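You operate a simulated robot arm through the tools that you are given. There is no shell and no other tool. Be economical: measure what you need, move in short steps, check, and stop when the job is done.

Carry out the task below with a simulated robot arm. There is one attempt and no reset: what you move stays moved.

TASK
Put one of the used sandbags from the counter top on the flat pouch there.
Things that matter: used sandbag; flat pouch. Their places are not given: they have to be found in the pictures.

It is judged by the outcome, as a careful person would: the job done as asked, and still so three seconds after it is handed in. It fails if anything else is knocked over, pushed out of place, dropped, spilled or broken.

THE ROBOT
A 7-joint arm with a two-finger parallel gripper, fixed in place. Base frame: the origin is at the foot of the arm, x ahead of it, y to its left, z up; the work surface is at about z = 900. Lengths are in mm, angles in degrees, forces in N, time in s.
With the tool pointing down near the work surface it reaches from about 240 to 680 mm from the base axis. Its first joint turns from -66.0 to 66.0 degrees. Payload 2.4 kg.
Tool frame: the origin (TCP) lies between the finger pads and is the grasp point; the fingertips stand 30 mm ahead of it; z points along the fingers, y is the line along which they close. The gripper opens to 94 mm. The fingers are 28 mm wide and 10 mm thick; the gripper's body (50 by 96 mm) begins 55 mm behind the TCP.
Orientation is told as [roll, pitch, yaw] about the base's x, y, z axes, in that order, counted from this pose: with the fingers straight down and closing along the base's y, the tool's x points along the base's -x, its y along +y and its z along -z.

THE INTERFACE
- The arm moves only by the tool nudge_tool. Its argument "plan" is a list of rows, each a list of 5 numbers: the shift along the tool's x, y, z in units of 400 mm (1.0 is 400 mm), then the turn about the tool's z in units of 45 degrees (1.0 is 45 degrees), then the gripper command, from -1 (fully open) to 1 (shut), values between in proportion. In form: [[tx, ty, tz, twist, fingers], ...]. A call has 1 to 12 rows; each row is the pose to reach, as a shift and turn from the pose commanded when the call began, along the tool's axes at that moment. A call with a number of a shift or a turn outside -1 to 1 is refused whole. A row lasts 0.2 s, in which the tool goes at most 50 mm and 8.6 degrees; a call with a longer step from one row to the next is refused whole, and so is a gripper value outside its range. A pose out of reach is approached as far as the arm can. The call stops where the force on the tool passes 40 N (or 10 N more than at its start, if that is more) or the arm is blocked; 0.2 s more then pass. The fingers move at their own pace (about 153 mm/s each) and stop on an object; they squeeze with about 41 N. The grip force told is the motor's: it shows also when the fingers shut on nothing. Time passes only in rows, and 0.2 s behind the last, so rows that repeat a pose let the fingers close. It gives the time, the measured TCP pose, the force on the tool (base axes), the opening and the grip force at its end, in the units of the frame above (readings bear some noise).
- Cameras (640 x 400 px; columns grow to the right, rows downward): "scene" is fixed at [32.5, 468.1, 1454]; the picture's right is [-0.81, -0.59, 0.00], its down [-0.29, 0.40, -0.87] and it looks along [0.51, -0.71, -0.49] (base axes); focal length 355 px, centre (320, 200). "wrist" rides on the gripper at [-37, 0, -58] in the tool frame; the picture's right is [0.00, -1.00, 0.00], its down [0.97, 0.00, -0.24] and it looks along [0.24, 0.00, 0.97] (tool axes); focal length 218 px, centre (320, 200).
- snapshot(camera): a new picture of that camera. No time passes.
- point_at(camera, pixels): for up to 12 pixels [column, row] of the newest picture of that camera ("zoom" is the newest enlarged one), the place [x, y, z] in the base frame of the surface seen there, good to about 3 mm. No time passes.
- enlarge(camera, box): a new picture of the part [left, top, right, bottom] of that camera's present view, enlarged. No time passes.
- finish_job(): hands the job in; it is judged then, once.

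Work in short steps. Measure before you move; look again where a grasp or a placing could have gone wrong, and mend it. You have 60 turns and 26 pictures in all, the two below and enlarged ones among them. Open the gripper and draw the arm clear of the work before you hand the job in, unless the task says otherwise; then end with one line.

The tools are called after "Call:" as a command line: name --pt "numbers of a row" for each row, then --argument value for the rest, lists and objects as JSON in quotes. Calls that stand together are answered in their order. nudge_tool: Moves the arm, as the interface text tells. Its arguments: {"type":"object","properties":{"plan":{"type":"array","items":{"type":"array","items":{"type":"number"}}}},"required":["plan"]} The other tools are called the same way: snapshot (camera) takes a picture; point_at (camera, pixels) gives the place of the surface under pixels of a picture; enlarge (camera, box) takes an enlarged picture of a part of a camera's view; finish_job () hands the job in.

At the start:

```text
t: 0.0
tcp_pos: [426.1, 62.3, 1206.5]
tool_rot: [0.0, 0.0, 0.0]
force: [-0.2, 0.7, 0.5]
grip_width: 93.9
finger_force: 0.1
```

scene: 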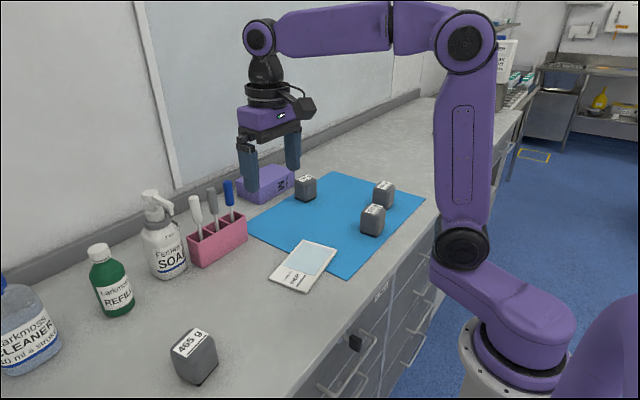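
wrist: 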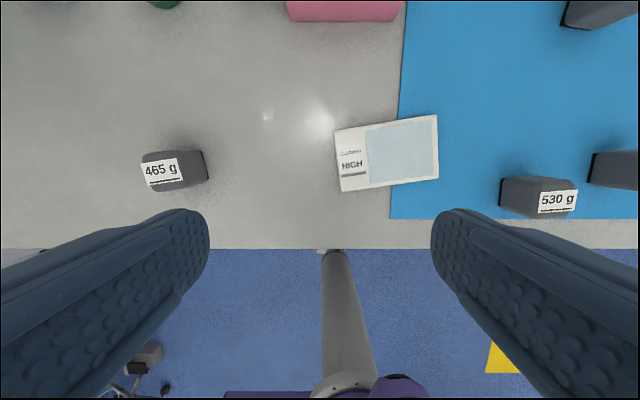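

The pictures show four grey blocks: one at scene (195,357) on the bare counter and three on the blue mat. The pouch is near (303,266), so I enlarge both areas to tell them apart.

Call:
enlarge --camera "scene" --box '[230, 150, 430, 300]'

Call:
enlarge --camera "scene" --box '[130, 300, 260, 400]'

Call:
enlarge --camera "wrist" --box '[320, 90, 640, 230]'

```text
2.67 times, centred on (330, 225) of scene
```

zoom: 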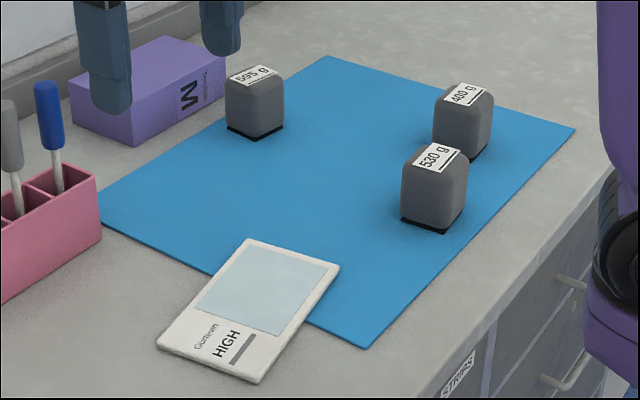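

```text
4.00 times, centred on (195, 350) of scene
```

zoom: 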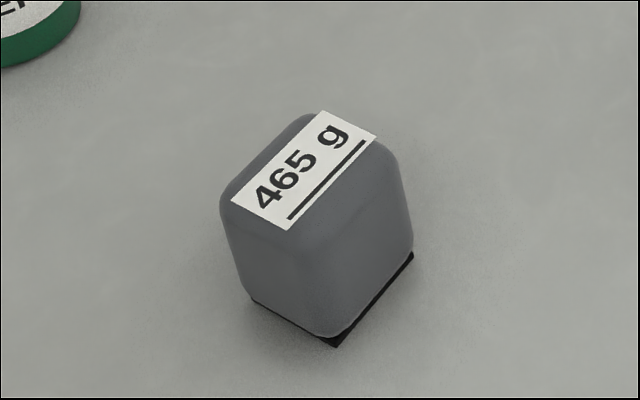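

```text
2.00 times, centred on (480, 160) of wrist
```

zoom: 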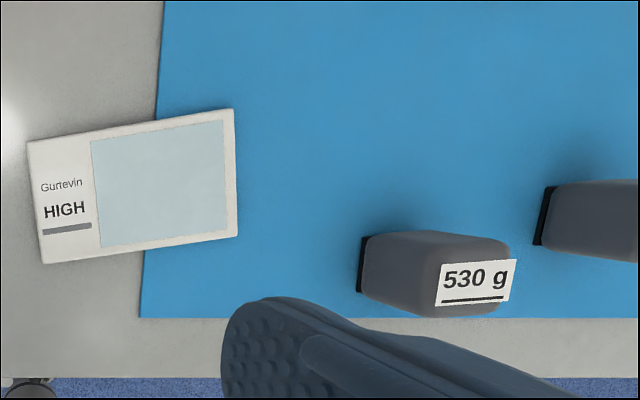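

I can't yet tell which of these are "used", so I look for more sandbags or written cues before choosing.

Call:
enlarge --camera "scene" --box '[220, 150, 320, 212]'

Call:
nudge_tool --pt "0.1 0.1 0 0 -1" --pt "0.2 0.15 0 0 -1" --pt "0.25 0.25 0 0 -1" --pt "0.25 0.35 0 0 -1"

Call:
snapshot --camera "wrist"

Call:
point_at --camera "scene" --pixels '[[196, 343], [372, 210], [383, 187], [305, 179], [303, 266], [320, 240], [338, 247], [268, 278], [306, 292]]'

```text
6.40 times, centred on (270, 181) of scene
```

zoom: 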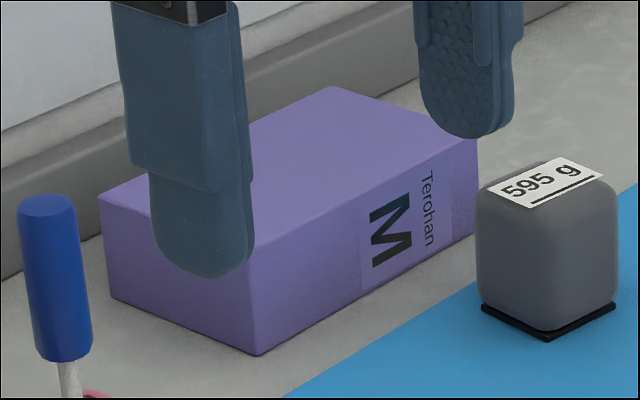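

```text
refused: row 1 steps farther than a row can; nothing moved
```

```text
19 pictures are left
```

wrist: 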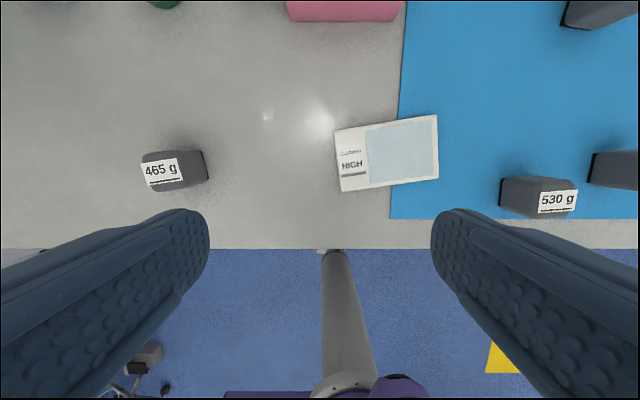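

```text
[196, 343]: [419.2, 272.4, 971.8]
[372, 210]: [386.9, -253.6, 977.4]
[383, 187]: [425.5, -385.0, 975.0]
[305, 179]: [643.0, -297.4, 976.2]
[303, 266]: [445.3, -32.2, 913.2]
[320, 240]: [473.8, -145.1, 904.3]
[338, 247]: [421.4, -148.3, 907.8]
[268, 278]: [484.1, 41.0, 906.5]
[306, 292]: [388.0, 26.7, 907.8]
```

The pouch is at about (437,-56) and the mat sandbags may be the clean set. I check the counter farther to the left for others lying on the bare top.

Call:
nudge_tool --pt "0.05 0.1 -0.04 0 -1" --pt "0.1 0.2 -0.08 0 -1" --pt "0.15 0.3 -0.1 0 -1" --pt "0.15 0.4 -0.1 0 -1" --pt "0.15 0.5 -0.1 0 -1"

Call:
snapshot --camera "wrist"

Call:
snapshot --camera "scene"

```text
t: 1.2
tcp_pos: [367.1, 261.2, 1248.9]
tool_rot: [0.0, 0.0, -0.1]
force: [-0.4, 0.3, -0.4]
grip_width: 93.8
finger_force: 0.0
```

```text
18 pictures are left
```

wrist: 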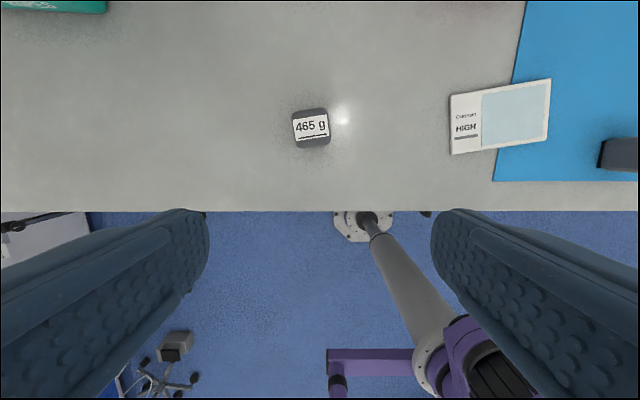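

```text
17 pictures are left
```

scene: 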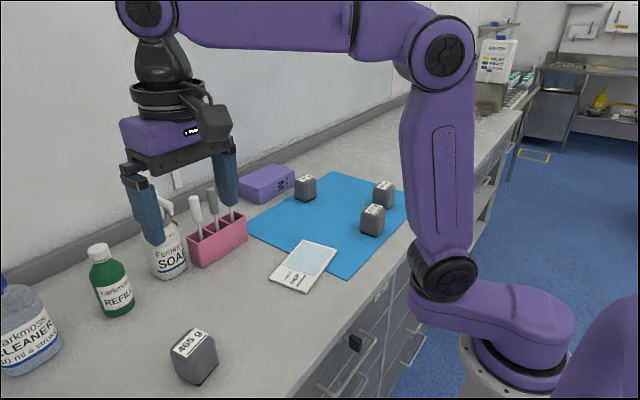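

A sign at scene (495,58) carries colour-coded lines, so I read it.

Call:
enlarge --camera "scene" --box '[465, 30, 535, 90]'

```text
6.67 times, centred on (500, 60) of scene
```

zoom: 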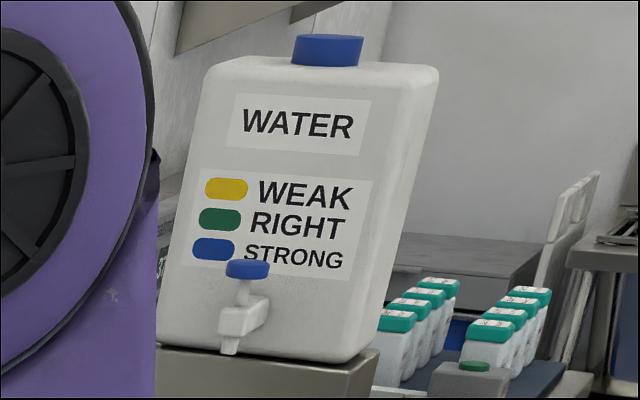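

That sign is about cleaning dilution and doesn't apply. The 465 g sandbag is the only one lying on the bare counter, off the laid-out mat, so I take that one. I measure its sides and the pouch.

Call:
enlarge --camera "wrist" --box '[270, 95, 350, 155]'

Call:
point_at --camera "wrist" --pixels '[[451, 96], [549, 80], [547, 141], [454, 154], [500, 116], [481, 95], [311, 126], [296, 126], [327, 126], [311, 112], [311, 139]]'

```text
6.67 times, centred on (310, 125) of wrist
```

zoom: 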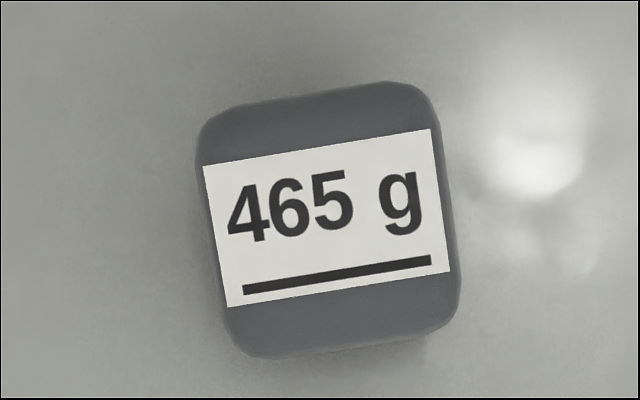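

```text
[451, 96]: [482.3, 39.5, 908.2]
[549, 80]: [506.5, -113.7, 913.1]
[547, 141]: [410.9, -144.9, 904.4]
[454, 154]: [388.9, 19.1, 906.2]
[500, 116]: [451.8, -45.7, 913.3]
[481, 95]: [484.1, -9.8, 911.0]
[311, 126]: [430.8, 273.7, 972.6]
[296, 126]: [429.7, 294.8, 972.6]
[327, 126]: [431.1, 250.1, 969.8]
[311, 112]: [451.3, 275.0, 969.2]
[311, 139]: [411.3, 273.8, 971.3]
```

The sandbag top is centred near (430.5, 272.5, 972), about 52 mm wide and turned about 9°. The pouch is centred near (447,-46) with its surface at 908–913. I move above the sandbag, turn to match it, and check.

Call:
nudge_tool --pt "-0.04 0.007 0.1 -0.05 -1" --pt "-0.08 0.014 0.2 -0.1 -1" --pt "-0.12 0.021 0.3 -0.15 -1" --pt "-0.16 0.026 0.4 -0.2 -1" --pt "-0.16 0.026 0.48 -0.2 -1" --pt "-0.16 0.026 0.48 -0.2 -1"

Call:
snapshot --camera "wrist"

Call:
snapshot --camera "scene"

```text
t: 2.6
tcp_pos: [431.8, 272.2, 1054.5]
tool_rot: [0.0, 0.1, 8.9]
force: [-0.3, -0.3, 0.3]
grip_width: 94.1
finger_force: 0.0
```

```text
14 pictures are left
```

wrist: 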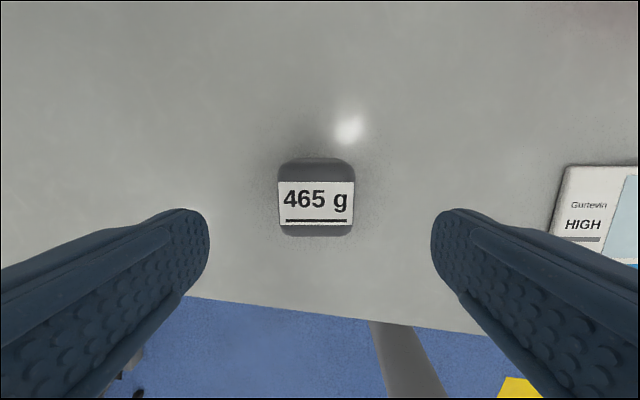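

```text
13 pictures are left
```

scene: 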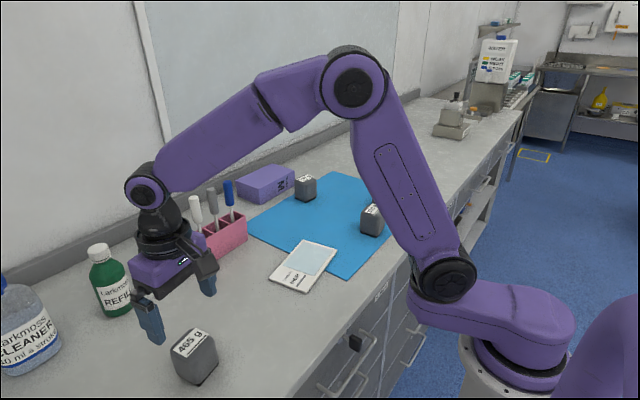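

The sandbag is square to the fingers, with its centre at column 316. I check the fore-aft centre.

Call:
point_at --camera "wrist" --pixels '[[316, 166], [316, 195], [316, 226], [284, 197], [350, 197]]'

```text
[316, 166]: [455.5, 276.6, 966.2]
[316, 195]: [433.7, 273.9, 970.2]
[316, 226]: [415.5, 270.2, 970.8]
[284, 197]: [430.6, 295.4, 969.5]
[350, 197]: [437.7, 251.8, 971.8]
```

Its centre is about (433.5, 273.5), so I correct by 3 mm, go down to z≈942 and close.

Call:
nudge_tool --pt "-0.007 0.001 0.08 0 -1" --pt "-0.007 0.001 0.16 0 -1" --pt "-0.007 0.001 0.23 0 -1" --pt "-0.007 0.001 0.281 0 -1" --pt "-0.007 0.001 0.281 0 -1" --pt "-0.007 0.001 0.281 0 1" --pt "-0.007 0.001 0.281 0 1" --pt "-0.007 0.001 0.281 0 1" --pt "-0.007 0.001 0.281 0 1"

```text
t: 4.6
tcp_pos: [434.9, 274.2, 942.7]
tool_rot: [0.0, 0.0, 8.9]
force: [-1.3, 5.3, -0.3]
grip_width: 60.4
finger_force: 41.5
```

The fingers hold it at 60 mm with 41 N. I lift it and check the grip.

Call:
nudge_tool --pt "0 0 -0.04 0 1" --pt "0 0 -0.12 0 1" --pt "0 0 -0.22 0 1" --pt "0 0 -0.3 0 1" --pt "0 0 -0.3 0 1"

Call:
snapshot --camera "scene"

```text
t: 5.8
tcp_pos: [434.7, 272.5, 1064.4]
tool_rot: [0.1, 0.0, 9.0]
force: [0.1, -0.2, -0.9]
grip_width: 0.0
finger_force: 33.2
```

```text
12 pictures are left
```

scene: 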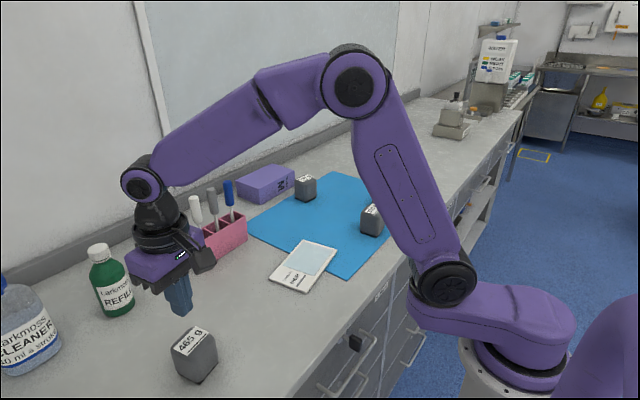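

The sandbag slipped out and stands where it was, with the gripper shut on nothing. I look at its shape closely to find out why.

Call:
enlarge --camera "scene" --box '[150, 310, 250, 390]'

Call:
nudge_tool --pt "0 0 0 0 -1" --pt "0 0 0 0 -1" --pt "0 0 0 0 -1"

Call:
enlarge --camera "wrist" --box '[240, 140, 400, 260]'

```text
5.00 times, centred on (200, 350) of scene
```

zoom: 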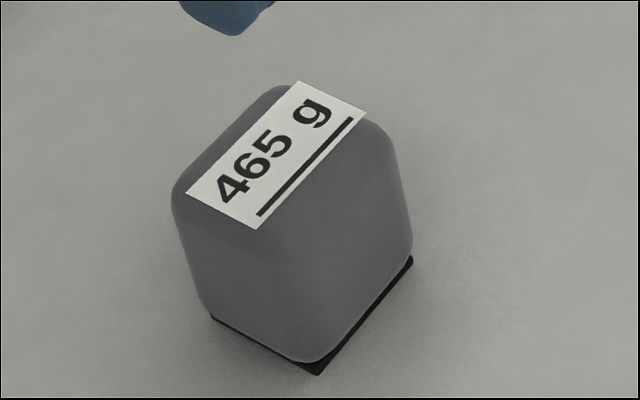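

```text
t: 6.6
tcp_pos: [433.8, 273.4, 1063.2]
tool_rot: [0.0, 0.1, 9.0]
force: [-0.1, 0.0, 0.1]
grip_width: 93.9
finger_force: 0.0
```

```text
3.33 times, centred on (320, 200) of wrist
```

zoom: 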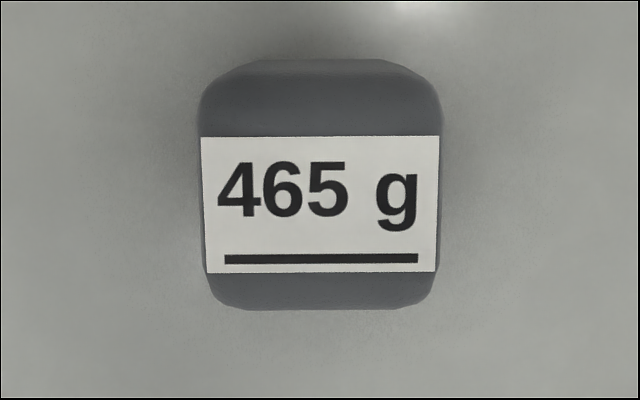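

The bag stands undisturbed. I regrip slightly lower, with TCP at z≈936, and lift only a few millimetres slowly while reading the force.

Call:
nudge_tool --pt "0 0 0.1 0 -1" --pt "0 0 0.2 0 -1" --pt "0 0 0.28 0 -1" --pt "0 0 0.318 0 -1" --pt "0 0 0.318 0 -1" --pt "0 0 0.318 0 1" --pt "0 0 0.318 0 1" --pt "0 0 0.318 0 1" --pt "0 0 0.318 0 1" --pt "0 0 0.318 0 1" --pt "0 0 0.318 0 1"

Call:
nudge_tool --pt "0 0 -0.005 0 1" --pt "0 0 -0.01 0 1" --pt "0 0 -0.01 0 1"

Call:
nudge_tool --pt "0 0 -0.005 0 1" --pt "0 0 -0.01 0 1" --pt "0 0 -0.015 0 1" --pt "0 0 -0.015 0 1"

Call:
snapshot --camera "scene"

```text
t: 9.0
tcp_pos: [434.3, 272.2, 936.5]
tool_rot: [-0.1, 0.0, 8.9]
force: [0.1, -0.3, 0.5]
grip_width: 60.2
finger_force: 41.0
```

```text
t: 9.8
tcp_pos: [434.1, 272.8, 939.7]
tool_rot: [0.0, 0.0, 8.9]
force: [-0.5, -0.2, -6.1]
grip_width: 60.5
finger_force: 41.0
```

```text
t: 10.8
tcp_pos: [433.9, 273.3, 945.5]
tool_rot: [-0.1, 0.0, 8.9]
force: [-0.3, 0.3, -6.9]
grip_width: 60.5
finger_force: 41.1
```

```text
9 pictures are left
```

scene: 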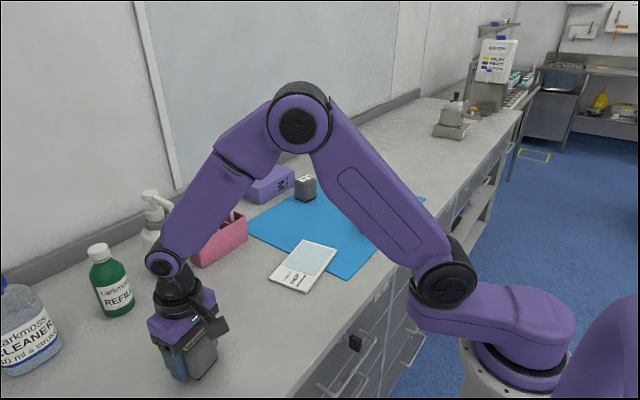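

The force reads about 6–7 N downwards at 9 mm up. I check whether the bag rises with the gripper or slides.

Call:
nudge_tool --pt "0 0 -0.005 0 1" --pt "0 0 -0.01 0 1" --pt "0 0 -0.015 0 1" --pt "0 0 -0.02 0 1" --pt "0 0 -0.025 0 1" --pt "0 0 -0.025 0 1"

Call:
enlarge --camera "scene" --box '[130, 300, 250, 400]'

Call:
snapshot --camera "wrist"

Call:
point_at --camera "wrist" --pixels '[[320, 190], [320, 210], [320, 170], [320, 120], [320, 60]]'

```text
t: 12.2
tcp_pos: [432.9, 272.5, 955.7]
tool_rot: [0.1, 0.0, 9.0]
force: [-0.4, -0.6, -5.5]
grip_width: 60.0
finger_force: 41.5
```

```text
4.00 times, centred on (190, 350) of scene
```

zoom: 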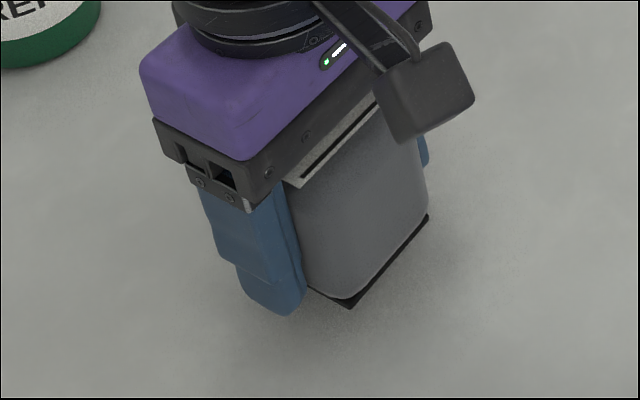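

```text
7 pictures are left
```

wrist: 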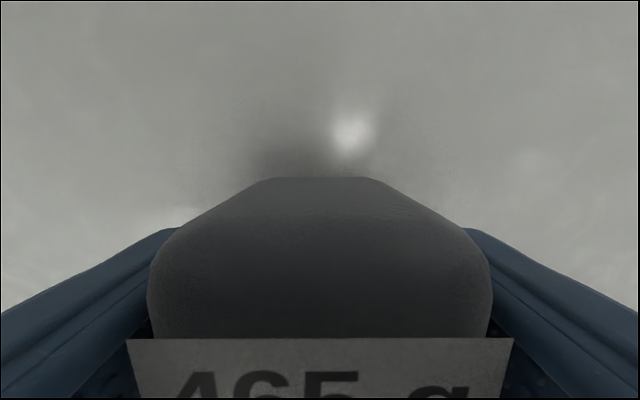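

```text
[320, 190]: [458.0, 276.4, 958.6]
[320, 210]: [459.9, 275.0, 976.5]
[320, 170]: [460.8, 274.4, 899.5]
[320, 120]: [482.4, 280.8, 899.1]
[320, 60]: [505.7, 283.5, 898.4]
```

The bag is lifted: its base pad has moved up from scene row 386 to 375, and the top is rising with the gripper. Its friction margin is small, so I lift gently and watch for slip.

Call:
point_at --camera "wrist" --pixels '[[320, 260], [320, 320], [320, 350]]'

Call:
nudge_tool --pt "0 0 -0.005 0 1" --pt "0 0 -0.012 0 1" --pt "0 0 -0.02 0 1" --pt "0 0 -0.028 0 1" --pt "0 0 -0.036 0 1" --pt "0 0 -0.044 0 1" --pt "0 0 -0.052 0 1" --pt "0 0 -0.058 0 1" --pt "0 0 -0.062 0 1" --pt "0 0 -0.063 0 1"

Call:
snapshot --camera "wrist"

Call:
point_at --camera "wrist" --pixels '[[320, 260], [320, 320], [320, 350]]'

```text
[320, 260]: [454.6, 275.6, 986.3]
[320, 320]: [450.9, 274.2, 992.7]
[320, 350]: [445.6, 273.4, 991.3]
```

```text
t: 14.4
tcp_pos: [434.0, 273.4, 980.9]
tool_rot: [0.0, 0.0, 9.1]
force: [-0.7, 0.6, -6.6]
grip_width: 60.1
finger_force: 40.7
```

```text
6 pictures are left
```

wrist: 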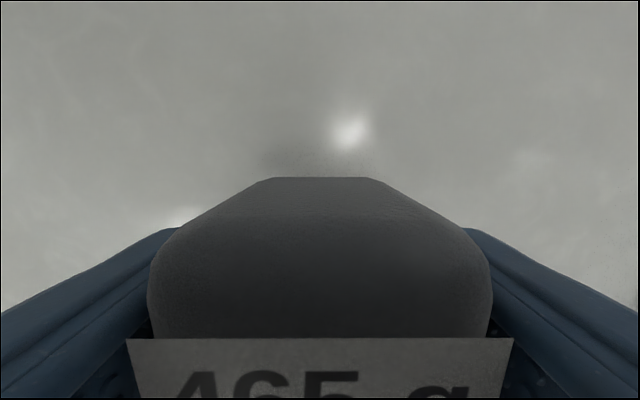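

```text
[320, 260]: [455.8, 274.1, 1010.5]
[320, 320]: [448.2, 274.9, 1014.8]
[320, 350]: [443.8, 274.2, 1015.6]
```

There is no slip: the bag's top sits 35 mm above the TCP and its bottom about 37 mm below it. I carry it slowly toward the pouch centre in two halves.

Call:
nudge_tool --pt "0.001 -0.008 -0.004 0 1" --pt "0.003 -0.024 -0.01 0 1" --pt "0.006 -0.055 -0.018 0 1" --pt "0.011 -0.095 -0.026 0 1" --pt "0.017 -0.143 -0.03 0 1" --pt "0.022 -0.19 -0.03 0 1" --pt "0.028 -0.238 -0.03 0 1" --pt "0.033 -0.285 -0.03 0 1" --pt "0.039 -0.333 -0.03 0 1" --pt "0.043 -0.365 -0.03 0 1" --pt "0.045 -0.388 -0.03 0 1" --pt "0.046 -0.396 -0.03 0 1"

Call:
nudge_tool --pt "0.001 -0.008 0 0 1" --pt "0.003 -0.024 0 0 1" --pt "0.006 -0.055 0 0 1" --pt "0.011 -0.095 0 0 1" --pt "0.017 -0.143 0 0 1" --pt "0.022 -0.19 0 0 1" --pt "0.028 -0.238 0 0 1" --pt "0.033 -0.285 0 0 1" --pt "0.039 -0.333 0 0 1" --pt "0.043 -0.365 0 0 1" --pt "0.045 -0.388 0 0 1" --pt "0.046 -0.396 0 0 1"

Call:
snapshot --camera "wrist"

Call:
point_at --camera "wrist" --pixels '[[320, 260], [320, 320], [320, 350], [320, 170], [200, 190], [440, 190]]'

Call:
snapshot --camera "scene"

```text
t: 17.0
tcp_pos: [440.2, 113.2, 992.9]
tool_rot: [0.0, -0.1, 9.0]
force: [-0.7, -0.3, -6.4]
grip_width: 60.4
finger_force: 41.1
```

```text
t: 19.6
tcp_pos: [446.6, -45.9, 993.4]
tool_rot: [0.0, -0.1, 9.0]
force: [0.1, 0.0, -5.8]
grip_width: 60.5
finger_force: 40.8
```

```text
5 pictures are left
```

wrist: 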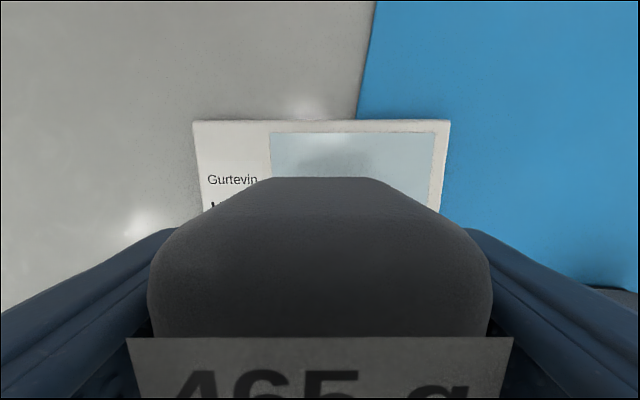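

```text
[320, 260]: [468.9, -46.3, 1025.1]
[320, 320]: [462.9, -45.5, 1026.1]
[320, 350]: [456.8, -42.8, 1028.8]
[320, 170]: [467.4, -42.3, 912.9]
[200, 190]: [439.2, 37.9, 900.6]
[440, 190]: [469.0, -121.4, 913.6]
```

```text
4 pictures are left
```

scene: 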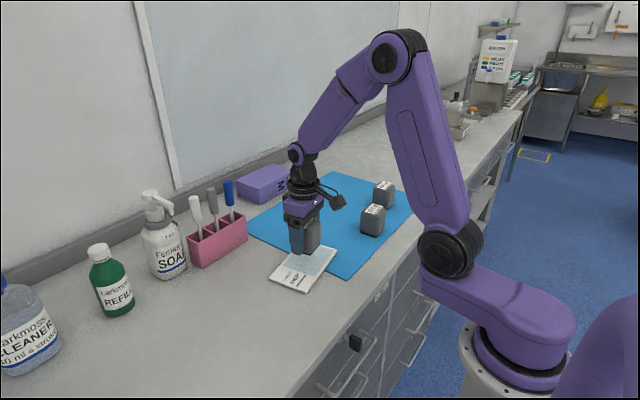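

The pouch spans wrist columns 192–450, centred under the bag, and the bag hasn't slipped. I lower to just above contact.

Call:
nudge_tool --pt "0 0 0.006 0 1" --pt "0 0 0.018 0 1" --pt "0 0 0.034 0 1" --pt "0 0 0.05 0 1" --pt "0 0 0.066 0 1" --pt "0 0 0.08 0 1" --pt "0 0 0.09 0 1" --pt "0 0 0.096 0 1" --pt "0 0 0.099 0 1" --pt "0 0 0.1 0 1"

Call:
nudge_tool --pt "0 0 0.003 0 1" --pt "0 0 0.005 0 1"

```text
t: 21.8
tcp_pos: [446.8, -46.3, 952.6]
tool_rot: [0.1, 0.0, 9.0]
force: [0.4, -0.8, -5.1]
grip_width: 60.1
finger_force: 41.1
```

```text
t: 22.4
tcp_pos: [446.9, -45.4, 950.9]
tool_rot: [0.0, 0.0, 9.0]
force: [-0.8, -0.5, -6.1]
grip_width: 60.3
finger_force: 41.4
```

It still carries the full weight, so I go on in 1–2 mm steps.

Call:
nudge_tool --pt "0 0 0.003 0 1" --pt "0 0 0.005 0 1"

Call:
nudge_tool --pt "0 0 0.002 0 1" --pt "0 0 0.003 0 1"

```text
t: 23.0
tcp_pos: [447.3, -45.6, 948.3]
tool_rot: [-0.1, 0.0, 9.0]
force: [-0.5, 0.3, -7.0]
grip_width: 60.2
finger_force: 41.4
```

```text
t: 23.6
tcp_pos: [446.7, -47.2, 948.1]
tool_rot: [0.0, -0.1, 9.0]
force: [-0.6, -0.6, -4.7]
grip_width: 60.2
finger_force: 40.8
```

The load is starting to drop, so I take one or two more millimetres.

Call:
nudge_tool --pt "0 0 0.002 0 1" --pt "0 0 0.003 0 1"

Call:
nudge_tool --pt "0 0 0.0015 0 1" --pt "0 0 0.0025 0 1"

```text
t: 24.2
tcp_pos: [446.8, -45.8, 946.6]
tool_rot: [0.0, -0.2, 8.9]
force: [-4.3, 0.6, 13.3]
grip_width: 60.3
finger_force: 40.8
```

```text
t: 24.8
tcp_pos: [448.6, -45.8, 946.8]
tool_rot: [-0.1, -0.2, 9.1]
force: [-4.3, 2.6, 34.9]
grip_width: 60.0
finger_force: 40.4
```

Contact: the force has turned to +35 N, so the bag rests on the pouch. I back up 1 mm to ease the press, then open in stages.

Call:
nudge_tool --pt "0 0 -0.002 0 1" --pt "0 0 -0.003 0 1" --pt "0 0 -0.003 0 0" --pt "0 0 -0.003 0 -0.6" --pt "0 0 -0.003 0 -1" --pt "0 0 -0.003 0 -1" --pt "0 0 -0.003 0 -1"

Call:
nudge_tool --pt "0 0 -0.03 0 -1" --pt "0 0 -0.1 0 -1" --pt "0 0 -0.2 0 -1" --pt "0 0 -0.3 0 -1" --pt "0 0 -0.4 0 -1" --pt "0 0 -0.5 0 -1" --pt "0 0 -0.5 0 -1"

Call:
nudge_tool --pt "0.03 0.1 0 0 -1" --pt "0.06 0.2 0 0 -1" --pt "0.08 0.3 0 0 -1" --pt "0.08 0.4 0 0 -1" --pt "0.08 0.5 0 0 -1" --pt "0.08 0.5 0 0 -1"

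Call:
snapshot --camera "scene"

Call:
enlarge --camera "scene" --box '[250, 190, 370, 300]'

```text
t: 26.4
tcp_pos: [446.8, -46.2, 947.2]
tool_rot: [0.0, 0.1, 9.0]
force: [-0.4, 0.7, 0.2]
grip_width: 93.9
finger_force: 0.1
```

```text
t: 28.0
tcp_pos: [445.2, -45.4, 1147.8]
tool_rot: [0.0, 0.0, 9.0]
force: [0.2, -0.4, -0.1]
grip_width: 94.2
finger_force: 0.1
```

```text
t: 29.4
tcp_pos: [386.7, 147.2, 1145.8]
tool_rot: [-0.1, 0.0, 9.1]
force: [-0.3, -0.2, -0.2]
grip_width: 93.7
finger_force: 0.1
```

```text
3 pictures are left
```

scene: 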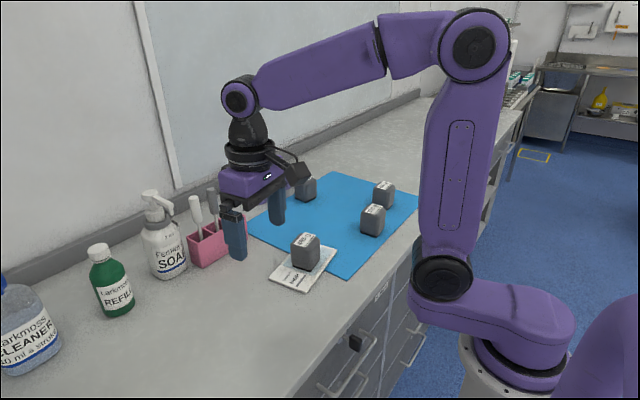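

```text
3.64 times, centred on (310, 245) of scene
```

zoom: 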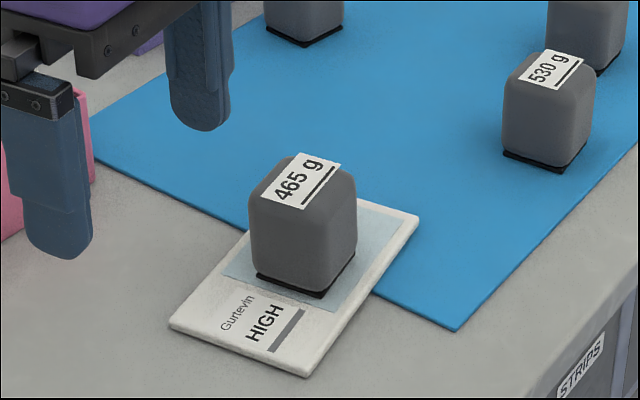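

The 465 g sandbag stands upright in the middle of the pouch. Nothing else has moved, and the arm is clear with the gripper open, so I hand the job in.

Call:
finish_job

```text
The job is handed in.
```

The 465 g sandbag from the bare counter top is standing on the flat pouch, and nothing else was moved; nothing marked any bag as "used", so I took the only one lying off the mat.
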